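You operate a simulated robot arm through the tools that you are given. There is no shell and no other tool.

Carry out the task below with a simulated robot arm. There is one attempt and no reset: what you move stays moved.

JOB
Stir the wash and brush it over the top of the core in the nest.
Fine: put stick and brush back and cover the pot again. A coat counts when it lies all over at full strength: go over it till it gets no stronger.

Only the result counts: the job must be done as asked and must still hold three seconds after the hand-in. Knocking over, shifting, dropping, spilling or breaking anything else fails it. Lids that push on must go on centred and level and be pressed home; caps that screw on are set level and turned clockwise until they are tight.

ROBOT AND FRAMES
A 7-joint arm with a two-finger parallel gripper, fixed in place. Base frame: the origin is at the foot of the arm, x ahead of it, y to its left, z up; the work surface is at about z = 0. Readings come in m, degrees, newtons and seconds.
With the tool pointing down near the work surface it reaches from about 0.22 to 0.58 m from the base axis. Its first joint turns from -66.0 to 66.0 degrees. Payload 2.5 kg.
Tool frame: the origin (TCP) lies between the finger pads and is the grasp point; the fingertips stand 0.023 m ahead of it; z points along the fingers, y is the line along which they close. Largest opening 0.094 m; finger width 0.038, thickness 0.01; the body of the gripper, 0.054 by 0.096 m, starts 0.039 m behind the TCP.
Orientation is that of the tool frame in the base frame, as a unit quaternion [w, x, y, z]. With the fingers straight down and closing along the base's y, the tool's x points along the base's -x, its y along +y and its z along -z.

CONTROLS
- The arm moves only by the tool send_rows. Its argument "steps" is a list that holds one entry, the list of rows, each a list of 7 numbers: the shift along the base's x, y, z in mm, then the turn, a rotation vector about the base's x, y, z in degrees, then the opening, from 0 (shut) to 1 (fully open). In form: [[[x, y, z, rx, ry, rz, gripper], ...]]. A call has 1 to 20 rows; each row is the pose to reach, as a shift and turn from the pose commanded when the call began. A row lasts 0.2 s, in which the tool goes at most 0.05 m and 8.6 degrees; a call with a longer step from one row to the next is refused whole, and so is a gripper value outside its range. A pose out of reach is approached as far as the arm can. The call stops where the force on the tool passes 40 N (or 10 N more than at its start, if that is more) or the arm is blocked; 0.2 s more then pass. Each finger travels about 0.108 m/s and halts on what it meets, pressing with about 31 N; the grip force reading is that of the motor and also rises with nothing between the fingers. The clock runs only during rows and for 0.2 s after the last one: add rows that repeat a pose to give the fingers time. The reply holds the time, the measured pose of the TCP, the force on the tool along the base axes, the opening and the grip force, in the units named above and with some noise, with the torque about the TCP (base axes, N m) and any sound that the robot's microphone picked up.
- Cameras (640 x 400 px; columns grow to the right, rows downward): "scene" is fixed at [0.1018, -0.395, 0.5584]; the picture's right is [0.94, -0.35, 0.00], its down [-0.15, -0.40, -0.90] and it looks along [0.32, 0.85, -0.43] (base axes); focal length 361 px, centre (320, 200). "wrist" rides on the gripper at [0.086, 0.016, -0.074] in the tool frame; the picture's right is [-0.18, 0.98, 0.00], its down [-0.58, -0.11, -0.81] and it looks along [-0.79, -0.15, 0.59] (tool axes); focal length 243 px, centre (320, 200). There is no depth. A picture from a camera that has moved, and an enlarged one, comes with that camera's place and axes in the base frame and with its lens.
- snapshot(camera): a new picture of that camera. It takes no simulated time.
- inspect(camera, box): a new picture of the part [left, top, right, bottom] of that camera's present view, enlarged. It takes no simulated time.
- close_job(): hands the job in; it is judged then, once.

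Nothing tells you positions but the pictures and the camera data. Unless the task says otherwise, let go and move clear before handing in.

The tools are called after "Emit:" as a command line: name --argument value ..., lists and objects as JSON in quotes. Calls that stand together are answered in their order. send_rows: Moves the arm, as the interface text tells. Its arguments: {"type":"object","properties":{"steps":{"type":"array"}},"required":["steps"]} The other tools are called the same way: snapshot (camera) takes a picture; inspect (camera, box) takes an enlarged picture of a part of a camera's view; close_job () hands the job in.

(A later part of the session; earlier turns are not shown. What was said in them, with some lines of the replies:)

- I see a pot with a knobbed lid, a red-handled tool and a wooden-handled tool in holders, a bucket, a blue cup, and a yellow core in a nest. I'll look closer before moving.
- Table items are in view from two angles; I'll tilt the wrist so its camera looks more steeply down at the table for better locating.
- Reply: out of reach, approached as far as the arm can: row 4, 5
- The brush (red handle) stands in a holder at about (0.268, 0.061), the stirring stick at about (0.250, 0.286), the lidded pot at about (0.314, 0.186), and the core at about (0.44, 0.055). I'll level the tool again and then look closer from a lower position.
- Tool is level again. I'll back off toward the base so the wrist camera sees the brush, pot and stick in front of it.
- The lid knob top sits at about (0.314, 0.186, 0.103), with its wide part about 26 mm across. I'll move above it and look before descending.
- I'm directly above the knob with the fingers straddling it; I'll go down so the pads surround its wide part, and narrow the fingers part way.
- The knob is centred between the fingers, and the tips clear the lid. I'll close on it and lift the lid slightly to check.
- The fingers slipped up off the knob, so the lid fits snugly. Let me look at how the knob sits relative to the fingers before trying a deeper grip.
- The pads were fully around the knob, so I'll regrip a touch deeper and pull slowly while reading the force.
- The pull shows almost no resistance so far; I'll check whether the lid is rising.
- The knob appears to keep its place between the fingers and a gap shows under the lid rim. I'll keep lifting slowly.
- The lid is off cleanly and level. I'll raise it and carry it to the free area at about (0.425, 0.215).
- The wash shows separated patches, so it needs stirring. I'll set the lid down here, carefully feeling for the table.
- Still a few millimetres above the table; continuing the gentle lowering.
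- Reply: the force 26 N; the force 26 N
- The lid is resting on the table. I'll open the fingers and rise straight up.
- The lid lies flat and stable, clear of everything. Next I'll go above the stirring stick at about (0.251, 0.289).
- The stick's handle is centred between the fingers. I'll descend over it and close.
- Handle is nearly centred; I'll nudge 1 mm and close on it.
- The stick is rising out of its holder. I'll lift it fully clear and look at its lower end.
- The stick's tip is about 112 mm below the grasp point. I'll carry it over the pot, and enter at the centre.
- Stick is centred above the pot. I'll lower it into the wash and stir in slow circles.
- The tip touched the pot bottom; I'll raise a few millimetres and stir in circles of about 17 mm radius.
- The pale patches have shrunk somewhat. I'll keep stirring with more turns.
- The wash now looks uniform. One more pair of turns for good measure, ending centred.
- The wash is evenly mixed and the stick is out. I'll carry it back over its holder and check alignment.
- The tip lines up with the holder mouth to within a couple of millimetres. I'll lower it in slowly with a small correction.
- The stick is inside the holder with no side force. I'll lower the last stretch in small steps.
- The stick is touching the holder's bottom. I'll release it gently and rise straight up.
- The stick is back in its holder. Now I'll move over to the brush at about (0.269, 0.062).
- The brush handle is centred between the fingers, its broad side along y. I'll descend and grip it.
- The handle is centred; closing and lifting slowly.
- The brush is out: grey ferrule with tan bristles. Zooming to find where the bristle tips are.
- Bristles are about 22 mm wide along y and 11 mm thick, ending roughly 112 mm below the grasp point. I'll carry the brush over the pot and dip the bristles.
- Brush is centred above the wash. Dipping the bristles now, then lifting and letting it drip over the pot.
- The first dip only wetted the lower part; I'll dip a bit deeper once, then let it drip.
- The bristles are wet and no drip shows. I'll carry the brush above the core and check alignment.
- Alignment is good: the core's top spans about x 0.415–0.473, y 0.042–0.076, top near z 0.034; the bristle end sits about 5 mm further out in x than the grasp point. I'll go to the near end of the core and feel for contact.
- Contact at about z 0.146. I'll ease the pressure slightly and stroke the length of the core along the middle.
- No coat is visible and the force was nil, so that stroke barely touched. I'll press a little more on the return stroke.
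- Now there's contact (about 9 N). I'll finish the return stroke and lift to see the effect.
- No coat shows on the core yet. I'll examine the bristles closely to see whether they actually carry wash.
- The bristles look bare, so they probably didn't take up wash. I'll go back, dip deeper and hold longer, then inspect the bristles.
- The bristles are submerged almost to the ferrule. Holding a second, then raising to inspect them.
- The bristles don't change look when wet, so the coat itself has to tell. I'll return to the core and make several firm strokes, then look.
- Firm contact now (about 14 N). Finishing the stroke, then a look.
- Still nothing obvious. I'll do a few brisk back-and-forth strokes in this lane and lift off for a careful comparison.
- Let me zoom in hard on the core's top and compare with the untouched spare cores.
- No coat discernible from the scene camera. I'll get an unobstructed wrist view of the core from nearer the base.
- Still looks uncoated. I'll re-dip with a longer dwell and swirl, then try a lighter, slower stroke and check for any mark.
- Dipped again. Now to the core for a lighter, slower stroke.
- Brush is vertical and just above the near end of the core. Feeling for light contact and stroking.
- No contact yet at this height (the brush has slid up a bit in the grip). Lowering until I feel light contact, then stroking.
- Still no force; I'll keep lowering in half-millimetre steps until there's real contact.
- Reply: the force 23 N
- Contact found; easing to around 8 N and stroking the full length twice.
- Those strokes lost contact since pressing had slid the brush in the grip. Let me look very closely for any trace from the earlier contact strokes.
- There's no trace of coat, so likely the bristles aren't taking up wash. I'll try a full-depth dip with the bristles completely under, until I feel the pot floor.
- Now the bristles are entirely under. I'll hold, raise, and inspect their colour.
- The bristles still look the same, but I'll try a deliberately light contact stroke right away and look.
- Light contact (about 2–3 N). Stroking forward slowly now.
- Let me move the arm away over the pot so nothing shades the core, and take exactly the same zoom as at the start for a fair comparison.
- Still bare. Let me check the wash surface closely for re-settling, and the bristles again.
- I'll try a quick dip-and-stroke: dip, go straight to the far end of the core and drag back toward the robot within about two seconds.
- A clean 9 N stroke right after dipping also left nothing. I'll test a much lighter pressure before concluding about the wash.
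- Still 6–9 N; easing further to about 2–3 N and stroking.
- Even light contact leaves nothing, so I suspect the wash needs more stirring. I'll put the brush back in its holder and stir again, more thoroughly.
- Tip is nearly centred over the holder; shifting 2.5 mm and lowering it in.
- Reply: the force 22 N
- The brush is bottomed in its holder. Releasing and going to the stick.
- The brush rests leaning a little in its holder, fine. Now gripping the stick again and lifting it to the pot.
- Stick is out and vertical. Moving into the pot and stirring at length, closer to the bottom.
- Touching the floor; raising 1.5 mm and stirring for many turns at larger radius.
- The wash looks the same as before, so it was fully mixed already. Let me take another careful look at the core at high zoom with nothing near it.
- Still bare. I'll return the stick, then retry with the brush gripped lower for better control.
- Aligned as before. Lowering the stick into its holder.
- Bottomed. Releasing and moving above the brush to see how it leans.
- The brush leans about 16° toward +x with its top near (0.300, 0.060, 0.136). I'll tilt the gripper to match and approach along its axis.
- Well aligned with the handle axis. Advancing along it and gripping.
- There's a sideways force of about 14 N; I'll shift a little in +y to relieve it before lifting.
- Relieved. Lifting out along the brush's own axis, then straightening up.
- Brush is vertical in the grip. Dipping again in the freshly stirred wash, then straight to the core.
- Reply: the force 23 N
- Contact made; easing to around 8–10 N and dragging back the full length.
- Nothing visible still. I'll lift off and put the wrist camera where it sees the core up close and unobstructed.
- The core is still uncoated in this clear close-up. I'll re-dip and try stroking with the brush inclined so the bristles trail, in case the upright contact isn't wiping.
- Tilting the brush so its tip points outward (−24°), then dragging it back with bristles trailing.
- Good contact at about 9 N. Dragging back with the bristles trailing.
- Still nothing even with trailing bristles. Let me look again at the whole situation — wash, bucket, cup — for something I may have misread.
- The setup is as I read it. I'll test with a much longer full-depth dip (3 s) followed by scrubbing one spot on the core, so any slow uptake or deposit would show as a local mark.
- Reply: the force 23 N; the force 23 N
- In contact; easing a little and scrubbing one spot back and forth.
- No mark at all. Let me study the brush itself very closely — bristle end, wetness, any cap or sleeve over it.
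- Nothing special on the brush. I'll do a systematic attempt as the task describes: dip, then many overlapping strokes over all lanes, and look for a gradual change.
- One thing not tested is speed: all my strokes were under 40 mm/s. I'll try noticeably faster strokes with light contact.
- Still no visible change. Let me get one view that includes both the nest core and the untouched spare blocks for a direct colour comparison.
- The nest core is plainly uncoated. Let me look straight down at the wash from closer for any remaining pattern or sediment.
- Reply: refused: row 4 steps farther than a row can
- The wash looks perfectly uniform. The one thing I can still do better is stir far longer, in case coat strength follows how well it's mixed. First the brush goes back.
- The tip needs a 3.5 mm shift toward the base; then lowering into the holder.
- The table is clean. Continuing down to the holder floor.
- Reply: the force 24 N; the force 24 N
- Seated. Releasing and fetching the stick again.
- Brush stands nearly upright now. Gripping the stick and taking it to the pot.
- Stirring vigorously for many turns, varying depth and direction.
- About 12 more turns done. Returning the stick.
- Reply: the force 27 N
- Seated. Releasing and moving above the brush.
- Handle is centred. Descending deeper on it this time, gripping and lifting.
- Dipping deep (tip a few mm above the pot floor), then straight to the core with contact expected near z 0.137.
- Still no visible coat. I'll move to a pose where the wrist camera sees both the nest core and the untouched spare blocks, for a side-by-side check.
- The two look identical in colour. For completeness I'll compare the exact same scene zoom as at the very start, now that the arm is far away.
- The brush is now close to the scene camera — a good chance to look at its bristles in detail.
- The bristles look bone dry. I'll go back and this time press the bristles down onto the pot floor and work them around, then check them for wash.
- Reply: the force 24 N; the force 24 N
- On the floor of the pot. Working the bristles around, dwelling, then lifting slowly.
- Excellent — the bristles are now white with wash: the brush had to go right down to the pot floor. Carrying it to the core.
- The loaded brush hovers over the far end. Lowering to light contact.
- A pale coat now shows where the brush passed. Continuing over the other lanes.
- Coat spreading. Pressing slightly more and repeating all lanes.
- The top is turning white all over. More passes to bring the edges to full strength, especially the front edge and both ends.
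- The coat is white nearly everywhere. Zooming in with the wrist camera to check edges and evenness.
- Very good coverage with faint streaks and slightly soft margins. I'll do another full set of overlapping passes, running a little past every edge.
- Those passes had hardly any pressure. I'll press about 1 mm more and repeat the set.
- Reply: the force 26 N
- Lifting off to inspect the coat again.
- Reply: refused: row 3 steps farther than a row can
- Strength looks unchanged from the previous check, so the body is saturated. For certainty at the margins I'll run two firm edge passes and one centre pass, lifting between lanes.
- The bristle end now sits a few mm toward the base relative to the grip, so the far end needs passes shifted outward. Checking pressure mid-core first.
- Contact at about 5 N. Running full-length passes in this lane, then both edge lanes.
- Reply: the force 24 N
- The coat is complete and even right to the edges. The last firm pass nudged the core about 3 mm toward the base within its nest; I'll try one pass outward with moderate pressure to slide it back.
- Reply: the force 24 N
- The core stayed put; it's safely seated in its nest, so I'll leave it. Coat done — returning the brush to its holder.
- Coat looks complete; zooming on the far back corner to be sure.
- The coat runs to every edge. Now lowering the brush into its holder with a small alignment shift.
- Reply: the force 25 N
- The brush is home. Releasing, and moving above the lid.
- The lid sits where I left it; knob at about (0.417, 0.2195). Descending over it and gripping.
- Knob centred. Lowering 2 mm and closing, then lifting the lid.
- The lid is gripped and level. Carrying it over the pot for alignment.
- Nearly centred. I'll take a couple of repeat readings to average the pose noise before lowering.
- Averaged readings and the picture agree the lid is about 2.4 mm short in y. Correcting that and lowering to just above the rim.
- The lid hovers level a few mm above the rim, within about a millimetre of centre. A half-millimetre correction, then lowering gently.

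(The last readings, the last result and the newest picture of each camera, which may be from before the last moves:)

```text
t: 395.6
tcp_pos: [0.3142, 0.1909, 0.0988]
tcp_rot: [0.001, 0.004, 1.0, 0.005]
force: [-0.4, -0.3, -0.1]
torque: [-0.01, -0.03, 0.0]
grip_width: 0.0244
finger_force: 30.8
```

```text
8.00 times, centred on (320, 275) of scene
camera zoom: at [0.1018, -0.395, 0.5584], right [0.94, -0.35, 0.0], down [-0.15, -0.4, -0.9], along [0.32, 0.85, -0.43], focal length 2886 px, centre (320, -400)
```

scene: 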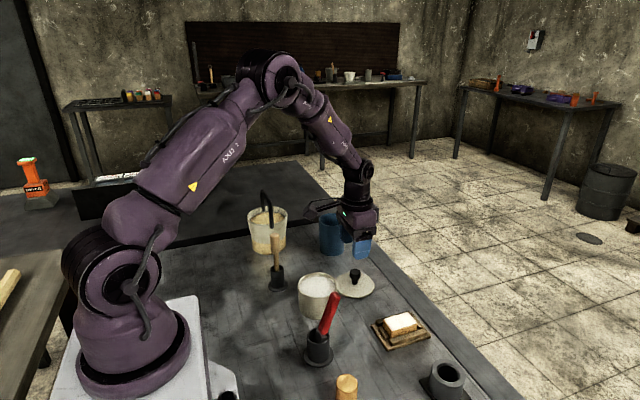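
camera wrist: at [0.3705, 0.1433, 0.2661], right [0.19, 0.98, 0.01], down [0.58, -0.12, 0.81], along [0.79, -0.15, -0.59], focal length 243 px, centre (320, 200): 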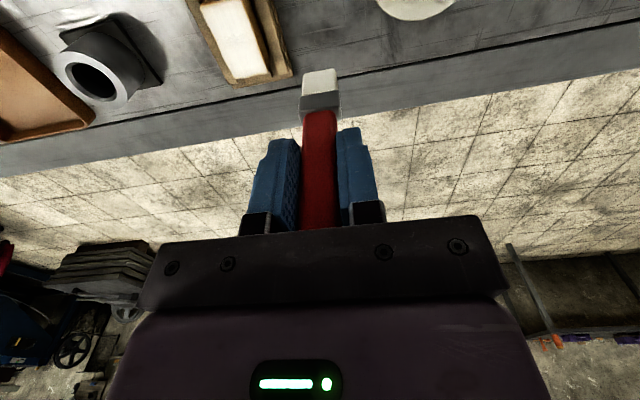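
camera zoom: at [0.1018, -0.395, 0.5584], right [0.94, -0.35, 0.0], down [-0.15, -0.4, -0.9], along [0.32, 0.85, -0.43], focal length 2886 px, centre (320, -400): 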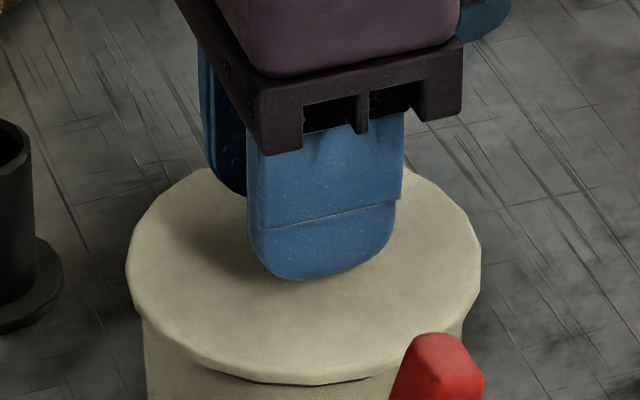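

Emit:
send_rows --steps '[[[0, 0, -0.7, 0, 0, 0, 0], [0, 0, -1.4, 0, 0, 0, 0]]]'

Emit:
send_rows --steps '[[[0, 0, -0.7, 0, 0, 0, 0], [0, 0, -1.4, 0, 0, 0, 0]]]'

Emit:
inspect --camera "scene" --box '[295, 250, 345, 300]'

Emit:
inspect --camera "wrist" --box '[220, 0, 420, 240]'

```text
t: 396.2
tcp_pos: [0.3124, 0.1914, 0.0979]
tcp_rot: [0.002, 0.003, 1.0, 0.006]
force: [-0.3, 0.2, -0.5]
torque: [0.01, -0.03, -0.02]
grip_width: 0.0244
finger_force: 31.2
```

```text
t: 396.8
tcp_pos: [0.3123, 0.1903, 0.0972]
tcp_rot: [0.002, 0.003, 1.0, 0.006]
force: [-0.4, 0.0, -0.3]
torque: [-0.01, 0.0, 0.01]
grip_width: 0.0243
finger_force: 31.2
```

```text
8.00 times, centred on (320, 275) of scene
camera zoom: at [0.1018, -0.395, 0.5584], right [0.94, -0.35, 0.0], down [-0.15, -0.4, -0.9], along [0.32, 0.85, -0.43], focal length 2886 px, centre (320, -400)
```

zoom: 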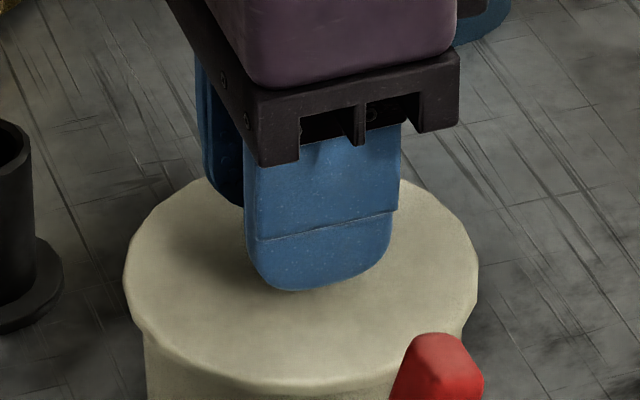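

```text
1.67 times, centred on (320, 120) of wrist
camera zoom: at [0.2266, 0.2053, 0.1716], right [0.19, 0.98, 0.01], down [0.58, -0.12, 0.81], along [0.79, -0.15, -0.59], focal length 404 px, centre (320, 333)
```

zoom: 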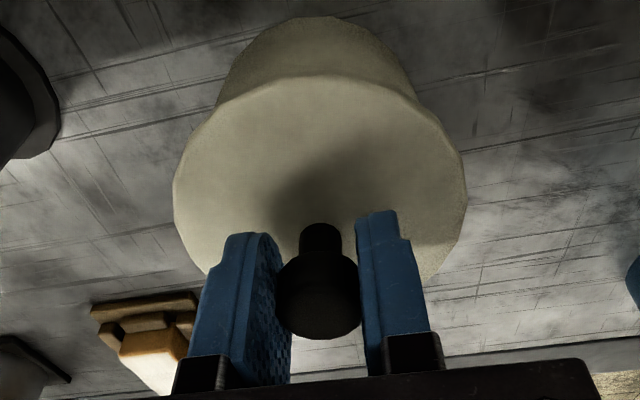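

The lid is entering squarely with no side force. Continuing down until it meets resistance.

Emit:
send_rows --steps '[[[0, 0, -0.7, 0, 0, 0, 0], [0, 0, -1.4, 0, 0, 0, 0]]]'

Emit:
send_rows --steps '[[[0, 0, -0.7, 0, 0, 0, 0], [0, 0, -1.4, 0, 0, 0, 0]]]'

Emit:
inspect --camera "scene" --box '[285, 255, 350, 325]'

```text
t: 397.4
tcp_pos: [0.3122, 0.1909, 0.0962]
tcp_rot: [0.002, 0.004, 1.0, 0.006]
force: [-7.1, -2.3, 22.7]
torque: [-0.03, 0.25, -0.05]
grip_width: 0.0245
finger_force: 30.5
```

```text
t: 398.0
tcp_pos: [0.3131, 0.1892, 0.0946]
tcp_rot: [0.003, 0.004, 1.0, 0.006]
force: [-5.6, -6.7, 24.8]
torque: [-0.09, 0.04, -0.06]
grip_width: 0.025
finger_force: 31.0
```

```text
5.71 times, centred on (318, 290) of scene
camera zoom: at [0.1017, -0.3951, 0.5584], right [0.94, -0.35, 0.0], down [-0.15, -0.4, -0.9], along [0.32, 0.85, -0.43], focal length 2062 px, centre (334, -314)
```

zoom: 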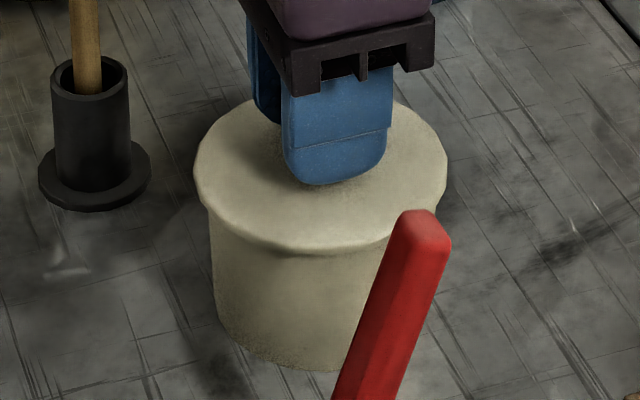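

The lid is down on the rim, matching its original position. I'll release, then press it home with closed fingers on top of the knob.

Emit:
send_rows --steps '[[[0, 0, 1, 0, 0, 0, 0.3], [0, 0, 1.5, 0, 0, 0, 0.5], [0, 0, 1.5, 0, 0, 0, 0.6], [0, 0, 15, 0, 0, 0, 0.6], [0, 0, 35, 0, 0, 0, 0.6], [0, 0, 50, 0, 0, 0, 0.4], [0, 0, 50, 0, 0, 0, 0.1], [0, 0, 50, 0, 0, 0, 0], [0, 0, 50, 0, 0, 0, 0]]]'

Emit:
inspect --camera "scene" --box '[285, 225, 350, 325]'

Emit:
inspect --camera "wrist" --box '[220, 0, 420, 200]'

```text
t: 400.0
tcp_pos: [0.3136, 0.1909, 0.1438]
tcp_rot: [0.002, 0.004, 1.0, 0.006]
force: [0.2, 0.8, -0.8]
torque: [-0.01, -0.01, 0.0]
grip_width: 0.0002
finger_force: 30.8
```

```text
4.00 times, centred on (318, 275) of scene
camera zoom: at [0.1018, -0.395, 0.5584], right [0.94, -0.35, 0.0], down [-0.15, -0.4, -0.9], along [0.32, 0.85, -0.43], focal length 1443 px, centre (330, -100)
```

zoom: 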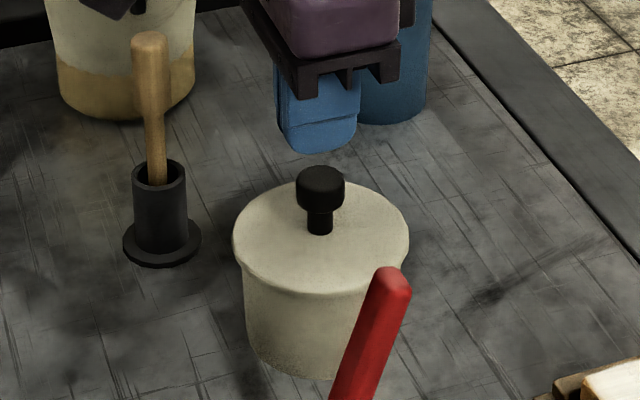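

```text
2.00 times, centred on (320, 100) of wrist
camera zoom: at [0.2265, 0.2063, 0.2187], right [0.19, 0.98, 0.01], down [0.58, -0.12, 0.81], along [0.79, -0.15, -0.59], focal length 485 px, centre (320, 400)
```

zoom: 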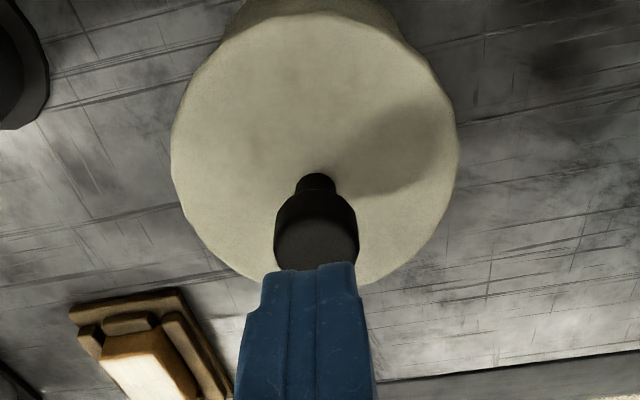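

Closed fingers are right over the knob. Pressing down in small steps.

Emit:
send_rows --steps '[[[0, 0, -8, 0, 0, 0, 0], [0, 0, -14, 0, 0, 0, 0], [0, 0, -16, 0, 0, 0, 0]]]'

Emit:
send_rows --steps '[[[0, 0, -1, 0, 0, 0, 0], [0, 0, -2, 0, 0, 0, 0]]]'

Emit:
send_rows --steps '[[[0, 0, -1, 0, 0, 0, 0], [0, 0, -1.5, 0, 0, 0, 0]]]'

```text
t: 400.8
tcp_pos: [0.3127, 0.1906, 0.1277]
tcp_rot: [0.002, 0.004, 1.0, 0.005]
force: [0.8, 1.2, 0.1]
torque: [0.0, 0.03, -0.04]
grip_width: 0.0003
finger_force: 30.1
```

```text
t: 401.4
tcp_pos: [0.3138, 0.1901, 0.1247]
tcp_rot: [0.001, 0.003, 1.0, 0.007]
force: [0.7, -0.1, 0.4]
torque: [-0.01, 0.01, -0.01]
grip_width: 0.0002
finger_force: 30.5
```

```text
t: 402.0
tcp_pos: [0.3141, 0.1906, 0.1235]
tcp_rot: [0.002, 0.004, 1.0, 0.007]
force: [0.7, -0.3, 0.0]
torque: [0.02, 0.0, -0.02]
grip_width: 0.0
finger_force: 30.8
```

Emit:
send_rows --steps '[[[0, 0, -1, 0, 0, 0, 0], [0, 0, -1.5, 0, 0, 0, 0]]]'

Emit:
send_rows --steps '[[[0, 0, -0.8, 0, 0, 0, 0], [0, 0, -1.6, 0, 0, 0, 0]]]'

Emit:
inspect --camera "scene" --box '[285, 225, 350, 325]'

```text
t: 402.6
tcp_pos: [0.3125, 0.191, 0.1233]
tcp_rot: [0.001, 0.003, 1.0, 0.006]
force: [-0.8, -1.4, 1.1]
torque: [-0.03, 0.03, 0.0]
grip_width: 0.0001
finger_force: 31.0
```

```text
t: 403.2
tcp_pos: [0.3142, 0.1909, 0.1231]
tcp_rot: [0.003, 0.003, 1.0, 0.006]
force: [-7.1, -4.7, 28.7]
torque: [-0.11, 0.29, -0.06]
grip_width: 0.0001
finger_force: 30.4
```

```text
4.00 times, centred on (318, 275) of scene
camera zoom: at [0.1017, -0.3951, 0.5584], right [0.94, -0.35, 0.0], down [-0.15, -0.4, -0.9], along [0.32, 0.85, -0.43], focal length 1443 px, centre (330, -100)
```

zoom: 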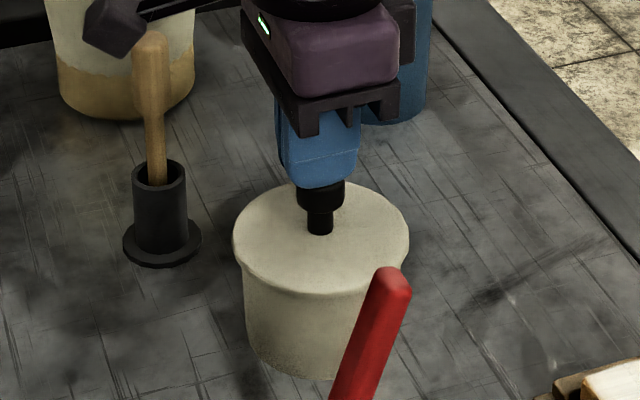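

Emit:
send_rows --steps '[[[0, 0, -0.4, 0, 0, 0, 0], [0, 0, -0.7, 0, 0, 0, 0], [0, 0, -0.7, 0, 0, 0, 0]]]'

Emit:
send_rows --steps '[[[0, 0, -0.5, 0, 0, 0, 0], [0, 0, -0.5, 0, 0, 0, 0]]]'

```text
t: 403.7
tcp_pos: [0.3132, 0.1896, 0.1223]
tcp_rot: [0.003, 0.004, 1.0, 0.006]
force: [-2.3, -2.2, 8.2]
torque: [-0.05, 0.11, 0.01]
grip_width: 0.0
finger_force: 30.9
stopped in row 2: the force on the tool passed its limit at 42 N (the readings are from after the stop); the commanded pose is now the measured one
```

```text
t: 404.3
tcp_pos: [0.3134, 0.1905, 0.124]
tcp_rot: [0.004, 0.003, 1.0, 0.008]
force: [-2.4, 1.3, 14.7]
torque: [0.08, 0.17, 0.0]
grip_width: 0.0
finger_force: 31.2
```

Pressed with about 42 N and the lid no longer yields. Rising to compare with the starting picture.

Emit:
send_rows --steps '[[[0, 0, 15, 0, 0, 0, 0], [0, 0, 50, 0, 0, 0, 0.3], [0, 0, 95, 0, 0, 0, 0.6], [0, 0, 130, 0, 0, 0, 0.6]]]'

Emit:
inspect --camera "scene" --box '[285, 255, 350, 325]'

Emit:
inspect --camera "wrist" --box '[220, 0, 420, 125]'

```text
t: 405.3
tcp_pos: [0.3129, 0.1914, 0.2506]
tcp_rot: [0.003, 0.003, 1.0, 0.006]
force: [-0.3, 1.2, -0.1]
torque: [-0.03, -0.01, 0.01]
grip_width: 0.0564
finger_force: 0.1
```

```text
5.71 times, centred on (318, 290) of scene
camera zoom: at [0.1018, -0.395, 0.5584], right [0.94, -0.35, 0.0], down [-0.15, -0.4, -0.9], along [0.32, 0.85, -0.43], focal length 2062 px, centre (334, -314)
```

zoom: 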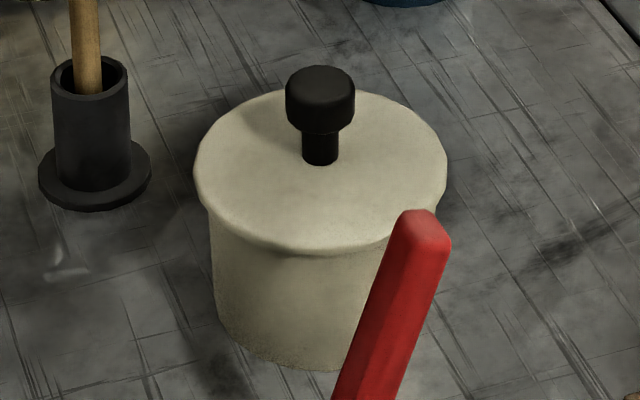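

```text
3.20 times, centred on (320, 62) of wrist
camera zoom: at [0.2266, 0.2054, 0.3249], right [0.19, 0.98, 0.01], down [0.58, -0.12, 0.81], along [0.79, -0.15, -0.59], focal length 776 px, centre (320, 640)
```

zoom: 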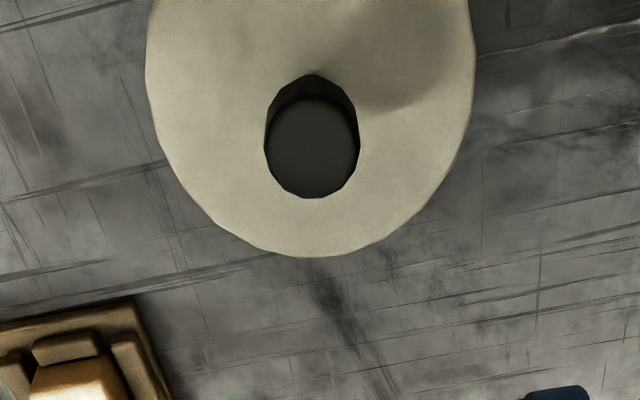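

The lid is seated exactly as at the start. The brush leans in its holder, so I'll straighten it up; moving above it to look.

Emit:
send_rows --steps '[[[-10, -30, 0, 0, 0, 0, 0.6], [-22, -65, 0, 0, 0, 0, 0.6], [-34, -100, 0, 0, 0, 0, 0.6], [-45, -127, 0, 0, 0, 0, 0.6], [-45, -127, -25, 0, 0, 0, 0.6], [-45, -127, -42, 0, 0, 0, 0.6]]]'

Emit:
inspect --camera "scene" --box '[270, 240, 390, 370]'

Emit:
snapshot --camera "wrist"

```text
t: 406.7
tcp_pos: [0.269, 0.0627, 0.2103]
tcp_rot: [0.002, 0.004, 1.0, 0.007]
force: [0.2, 0.6, -0.4]
torque: [0.02, -0.01, 0.02]
grip_width: 0.0563
finger_force: 0.1
```

```text
3.08 times, centred on (330, 305) of scene
camera zoom: at [0.1018, -0.395, 0.5584], right [0.94, -0.35, 0.0], down [-0.15, -0.4, -0.9], along [0.32, 0.85, -0.43], focal length 1110 px, centre (289, -123)
```

zoom: 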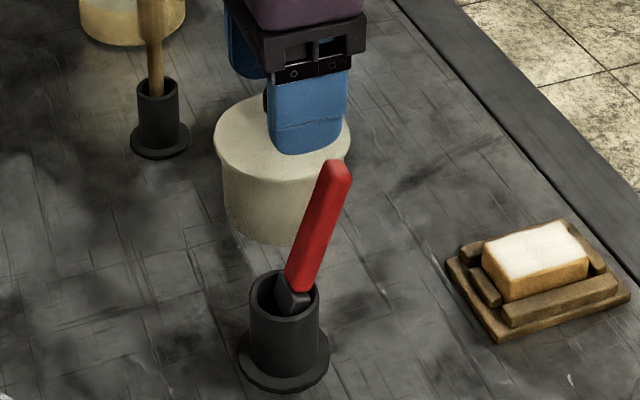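

```text
taken
camera wrist: at [0.1821, 0.0774, 0.2852], right [0.19, 0.98, 0.01], down [0.58, -0.12, 0.81], along [0.79, -0.15, -0.59], focal length 243 px, centre (320, 200)
```

wrist: 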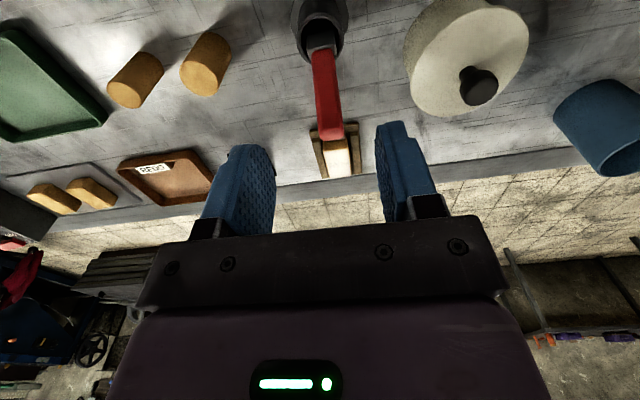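

Same lean as before. Tilting the gripper to match and approaching along the handle.

Emit:
send_rows --steps '[[[20, 0, 0, 0, 8, 0, 0.6], [46, 0, -16, 0, 16, 0, 0.6], [42, 0, -42, 0, 17, 0, 0.6], [42, 0, -42, 0, 17, 0, 0.6]]]'

Emit:
inspect --camera "wrist" --box '[220, 20, 420, 220]'

Emit:
inspect --camera "scene" --box '[270, 240, 390, 370]'

```text
t: 407.7
tcp_pos: [0.3111, 0.0642, 0.1708]
tcp_rot: [-0.144, 0.004, 0.99, 0.006]
force: [0.6, 1.3, -0.1]
torque: [0.01, 0.01, 0.0]
grip_width: 0.0563
finger_force: 0.1
```

```text
2.00 times, centred on (320, 120) of wrist
camera zoom: at [0.2503, 0.0789, 0.2675], right [0.19, 0.98, -0.04], down [0.79, -0.12, 0.6], along [0.59, -0.15, -0.8], focal length 485 px, centre (320, 360)
```

zoom: 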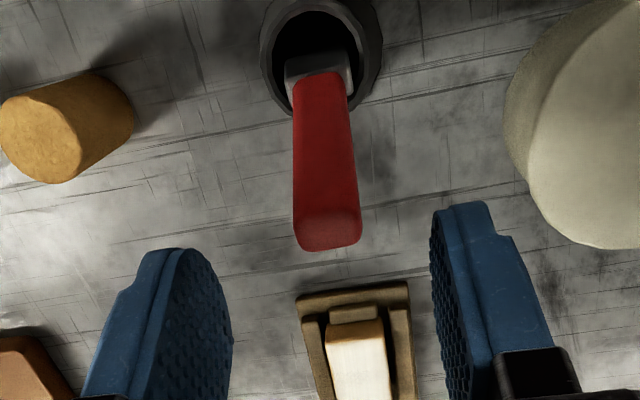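

```text
3.08 times, centred on (330, 305) of scene
camera zoom: at [0.1018, -0.395, 0.5584], right [0.94, -0.35, 0.0], down [-0.15, -0.4, -0.9], along [0.32, 0.85, -0.43], focal length 1110 px, centre (289, -123)
```

zoom: 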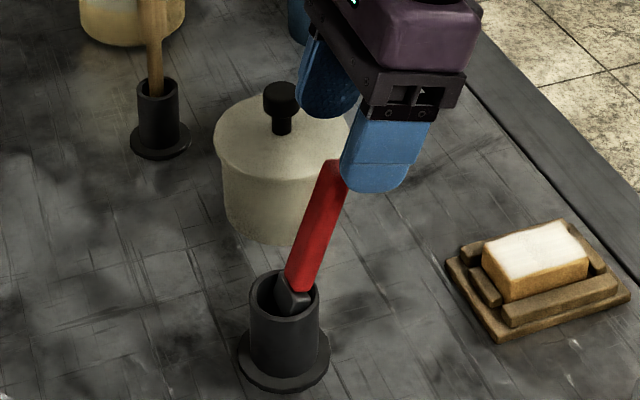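

Emit:
send_rows --steps '[[[-5, 0, -17, 0, 0, 0, 0.55], [-10, -0.5, -34, 0, 0, 0, 0.5], [-14.5, -0.5, -48, 0, 0, 0, 0.45], [-17.5, -0.5, -60, 0, 0, 0, 0.4], [-17.5, -0.5, -60, 0, 0, 0, 0.3], [-17.5, -0.5, -60, 0, 0, 0, 0.2], [-17.5, -0.5, -60, 0, 0, 0, 0.1], [-17.5, -0.5, -60, 0, 0, 0, 0]]]'

```text
t: 409.5
tcp_pos: [0.2934, 0.0638, 0.109]
tcp_rot: [-0.145, 0.004, 0.989, 0.006]
force: [-1.2, 0.2, -0.6]
torque: [0.06, 0.04, -0.05]
grip_width: 0.0197
finger_force: 31.1
```

Clean grip with no side load. Lifting slightly and swinging the brush upright in the middle of its holder.

Emit:
send_rows --steps '[[[1, 0, 4, 0, 0, 0, 0], [2, 0, 7, 0, 0, 0, 0], [-5, 0, 9, 0, -4, 0, 0], [-11, 0, 10, 0, -8, 0, 0], [-18, 0, 11, 0, -12, 0, 0], [-25, -1, 11, 0, -16.8, 0, 0], [-25, -1, 11, 0, -16.8, 0, 0]]]'

Emit:
inspect --camera "scene" --box '[280, 260, 360, 370]'

Emit:
inspect --camera "wrist" --box '[220, 20, 420, 220]'

```text
t: 411.1
tcp_pos: [0.2675, 0.0622, 0.119]
tcp_rot: [0.0, 0.003, 1.0, 0.007]
force: [-1.0, -0.1, -0.2]
torque: [0.0, -0.01, 0.01]
grip_width: 0.0197
finger_force: 31.4
```

```text
3.64 times, centred on (320, 315) of scene
camera zoom: at [0.1018, -0.395, 0.5584], right [0.94, -0.35, 0.0], down [-0.15, -0.4, -0.9], along [0.32, 0.85, -0.43], focal length 1312 px, centre (320, -218)
```

zoom: 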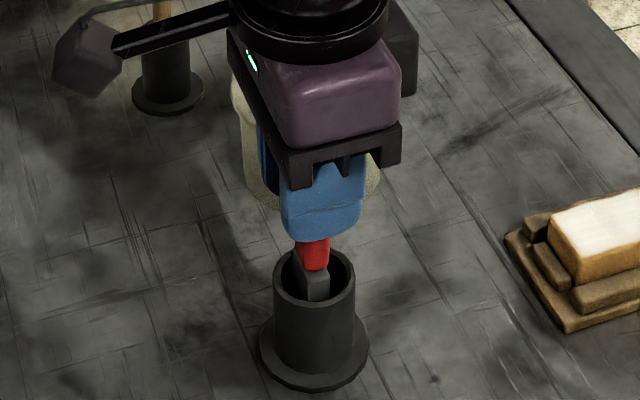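

```text
2.00 times, centred on (320, 120) of wrist
camera zoom: at [0.1806, 0.0769, 0.1939], right [0.19, 0.98, 0.01], down [0.58, -0.12, 0.81], along [0.79, -0.15, -0.59], focal length 485 px, centre (320, 360)
```

zoom: 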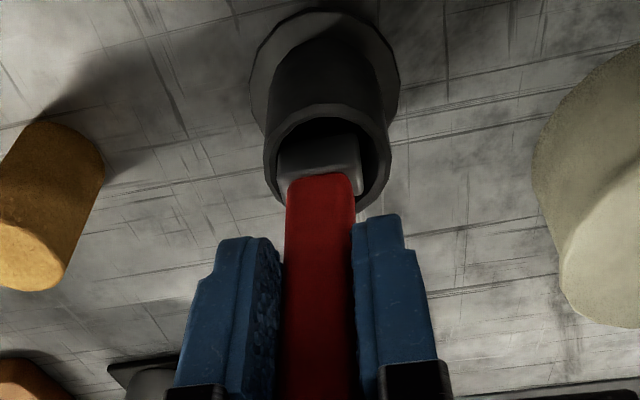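

Upright and centred. Lowering to the holder floor.

Emit:
send_rows --steps '[[[0, 0, -2, 0, 0, 0, 0], [0, 0, -4, 0, 0, 0, 0]]]'

Emit:
send_rows --steps '[[[0, 0, -1, 0, 0, 0, 0], [0, 0, -2, 0, 0, 0, 0]]]'

Emit:
send_rows --steps '[[[0, 0, -0.8, 0, 0, 0, 0], [0, 0, -1.6, 0, 0, 0, 0]]]'

```text
t: 411.7
tcp_pos: [0.2672, 0.0634, 0.1151]
tcp_rot: [0.001, 0.003, 1.0, 0.007]
force: [-0.4, -0.5, -1.0]
torque: [-0.01, 0.0, 0.02]
grip_width: 0.0191
finger_force: 30.7
```

```text
t: 412.3
tcp_pos: [0.2663, 0.0623, 0.1133]
tcp_rot: [0.001, 0.003, 1.0, 0.008]
force: [-0.8, -0.4, -0.1]
torque: [0.0, -0.03, 0.0]
grip_width: 0.0194
finger_force: 31.2
```

```text
t: 412.9
tcp_pos: [0.2664, 0.0614, 0.1111]
tcp_rot: [0.002, 0.003, 1.0, 0.007]
force: [-4.7, 0.0, 21.4]
torque: [-0.09, 0.4, -0.03]
grip_width: 0.0193
finger_force: 31.1
```

Seated. Easing off the load and opening slowly.

Emit:
send_rows --steps '[[[0, 0, 1, 0, 0, 0, 0], [0, 0, 1.2, 0, 0, 0, 0.22], [0, 0, 1.2, 0, 0, 0, 0.3], [0, 0, 1.2, 0, 0, 0, 0.4], [0, 0, 1.2, 0, 0, 0, 0.55], [0, 0, 20, 0, 0, 0, 0.6], [0, 0, 50, 0, 0, 0, 0.6], [0, 0, 90, 0, 0, 0, 0.6], [0, 0, 130, 0, 0, 0, 0.6]]]'

Emit:
inspect --camera "scene" --box '[230, 190, 450, 390]'

```text
t: 414.9
tcp_pos: [0.2634, 0.0635, 0.2415]
tcp_rot: [0.001, 0.005, 1.0, 0.006]
force: [-0.5, 1.1, 0.5]
torque: [0.01, -0.03, -0.02]
grip_width: 0.0563
finger_force: 0.1
```

```text
2.00 times, centred on (340, 290) of scene
camera zoom: at [0.1018, -0.395, 0.5584], right [0.94, -0.35, 0.0], down [-0.15, -0.4, -0.9], along [0.32, 0.85, -0.43], focal length 722 px, centre (280, 20)
```

zoom: 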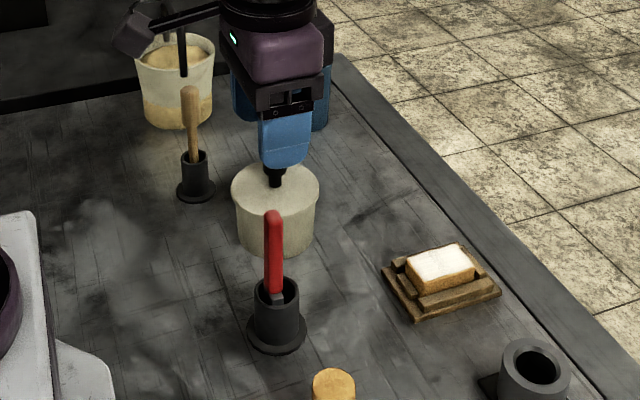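

The brush stands upright, the stick and lid are in place. Moving clear and taking final views.

Emit:
send_rows --steps '[[[10, 0, 40, 0, 0, 0, 0.6], [30, 2, 80, 0, 0, 0, 0.6], [55, 5, 120, 0, 0, 0, 0.6], [80, 10, 155, 0, 0, 0, 0.6], [88, 15, 170, 0, 0, 0, 0.6]]]'

Emit:
snapshot --camera "scene"

Emit:
inspect --camera "scene" --box '[260, 250, 480, 400]'

Emit:
inspect --camera "scene" --box '[365, 300, 440, 355]'

Emit:
snapshot --camera "wrist"

```text
t: 416.1
tcp_pos: [0.3547, 0.0776, 0.4127]
tcp_rot: [0.0, 0.003, 1.0, 0.006]
force: [-0.9, 0.1, 0.1]
torque: [0.01, -0.02, 0.01]
grip_width: 0.0565
finger_force: 0.0
```

```text
taken
```

scene: 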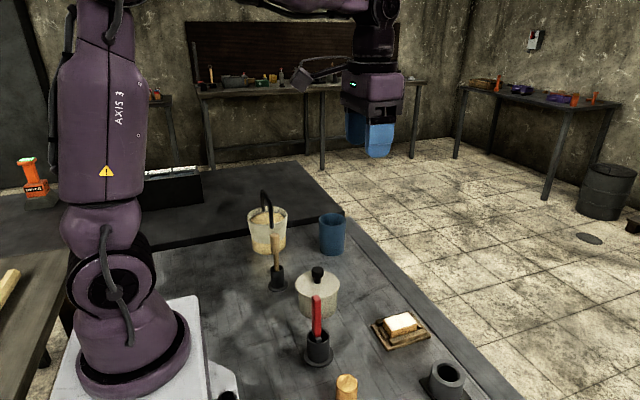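

```text
2.67 times, centred on (370, 325) of scene
camera zoom: at [0.1018, -0.395, 0.5584], right [0.94, -0.35, 0.0], down [-0.15, -0.4, -0.9], along [0.32, 0.85, -0.43], focal length 962 px, centre (187, -133)
```

zoom: 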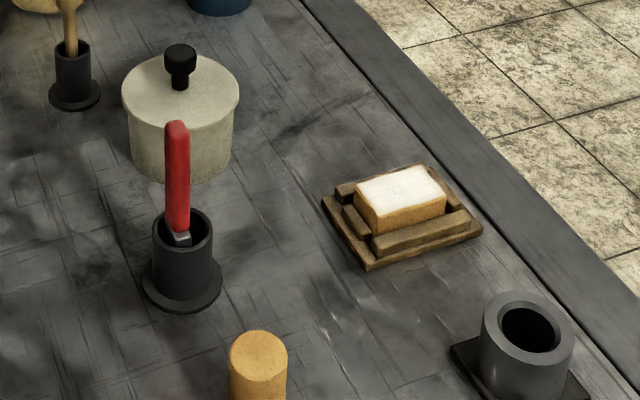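

```text
7.27 times, centred on (402, 328) of scene
camera zoom: at [0.1018, -0.395, 0.5584], right [0.94, -0.35, 0.0], down [-0.15, -0.4, -0.9], along [0.32, 0.85, -0.43], focal length 2624 px, centre (-280, -727)
```

zoom: 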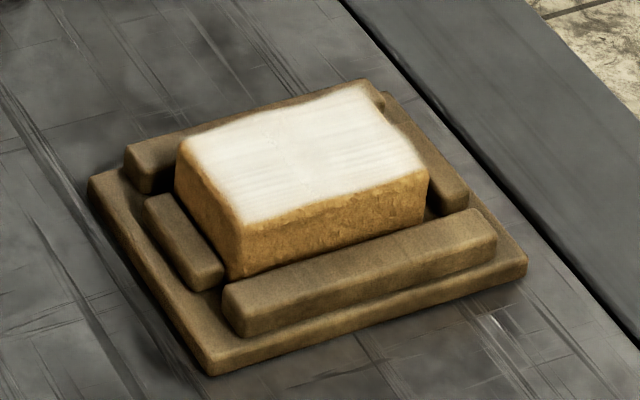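

```text
taken
camera wrist: at [0.2681, 0.0934, 0.4875], right [0.19, 0.98, 0.01], down [0.58, -0.12, 0.81], along [0.79, -0.15, -0.59], focal length 243 px, centre (320, 200)
```

wrist: 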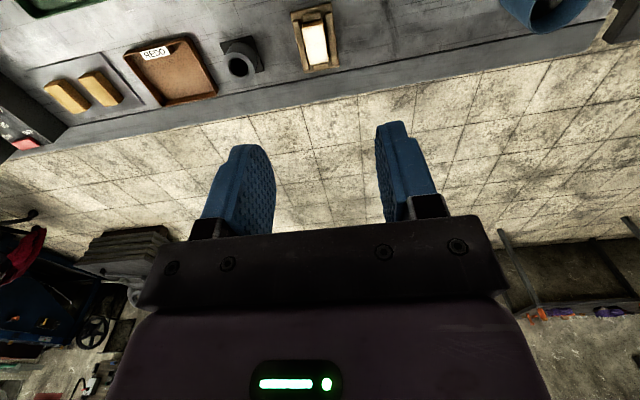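

Everything is in place; one last close look at the coat before handing in.

Emit:
inspect --camera "wrist" --box '[280, 0, 350, 80]'

Emit:
inspect --camera "scene" --box '[384, 308, 424, 333]'

```text
5.00 times, centred on (315, 40) of wrist
camera zoom: at [0.2681, 0.0934, 0.4875], right [0.19, 0.98, 0.01], down [0.58, -0.12, 0.81], along [0.79, -0.15, -0.59], focal length 1213 px, centre (345, 1000)
```

zoom: 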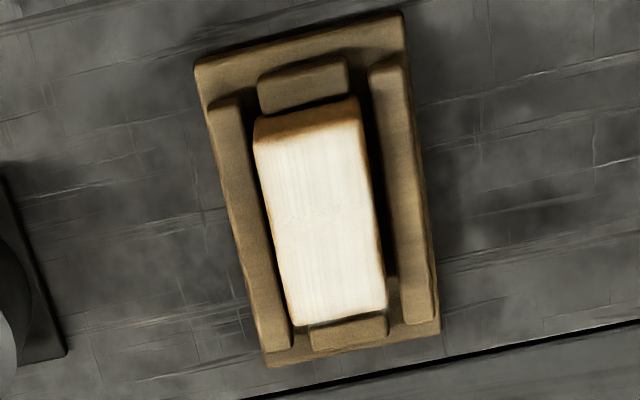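

```text
16.00 times, centred on (404, 320) of scene
camera zoom: at [0.1018, -0.395, 0.5584], right [0.94, -0.35, 0.0], down [-0.15, -0.4, -0.9], along [0.32, 0.85, -0.43], focal length 5772 px, centre (-1024, -1728)
```

zoom: 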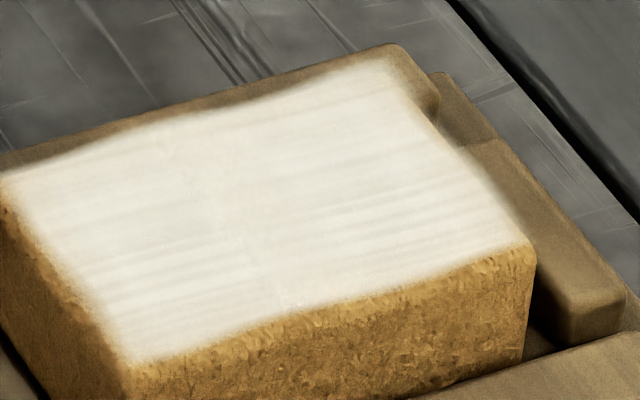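

The top of the core is white all over, edge to edge, and the last passes made it no stronger. The stick and brush stand in their holders, the lid is pressed home, and the arm is clear, so I'm handing in.

Emit:
close_job

```text
The job is handed in.
```

I've handed the job in: the wash was stirred and the top of the core has a white coat from edge to edge. The last passes made the coat no stronger. I haven't seen the verdict.

- **Brush and stick:** both are back upright in their holders.
- **Pot:** the lid went on level and centred. I pressed it down with about 42 N until it stopped giving, and it matches its starting position in the camera view.
- **Core position:** a firm stroke slid the core about 3 mm toward the robot inside its nest. I tried to slide it back and it didn't move, so I left it. It still sits between the nest's stops.
- **Coating:** for most of the run the brush left no mark. It only picked up wash once I pressed the bristles onto the pot floor. Before finding that, I stirred the wash twice more and made many dry strokes over the core.

I saw no drips or spills, and nothing else looked moved or knocked over.
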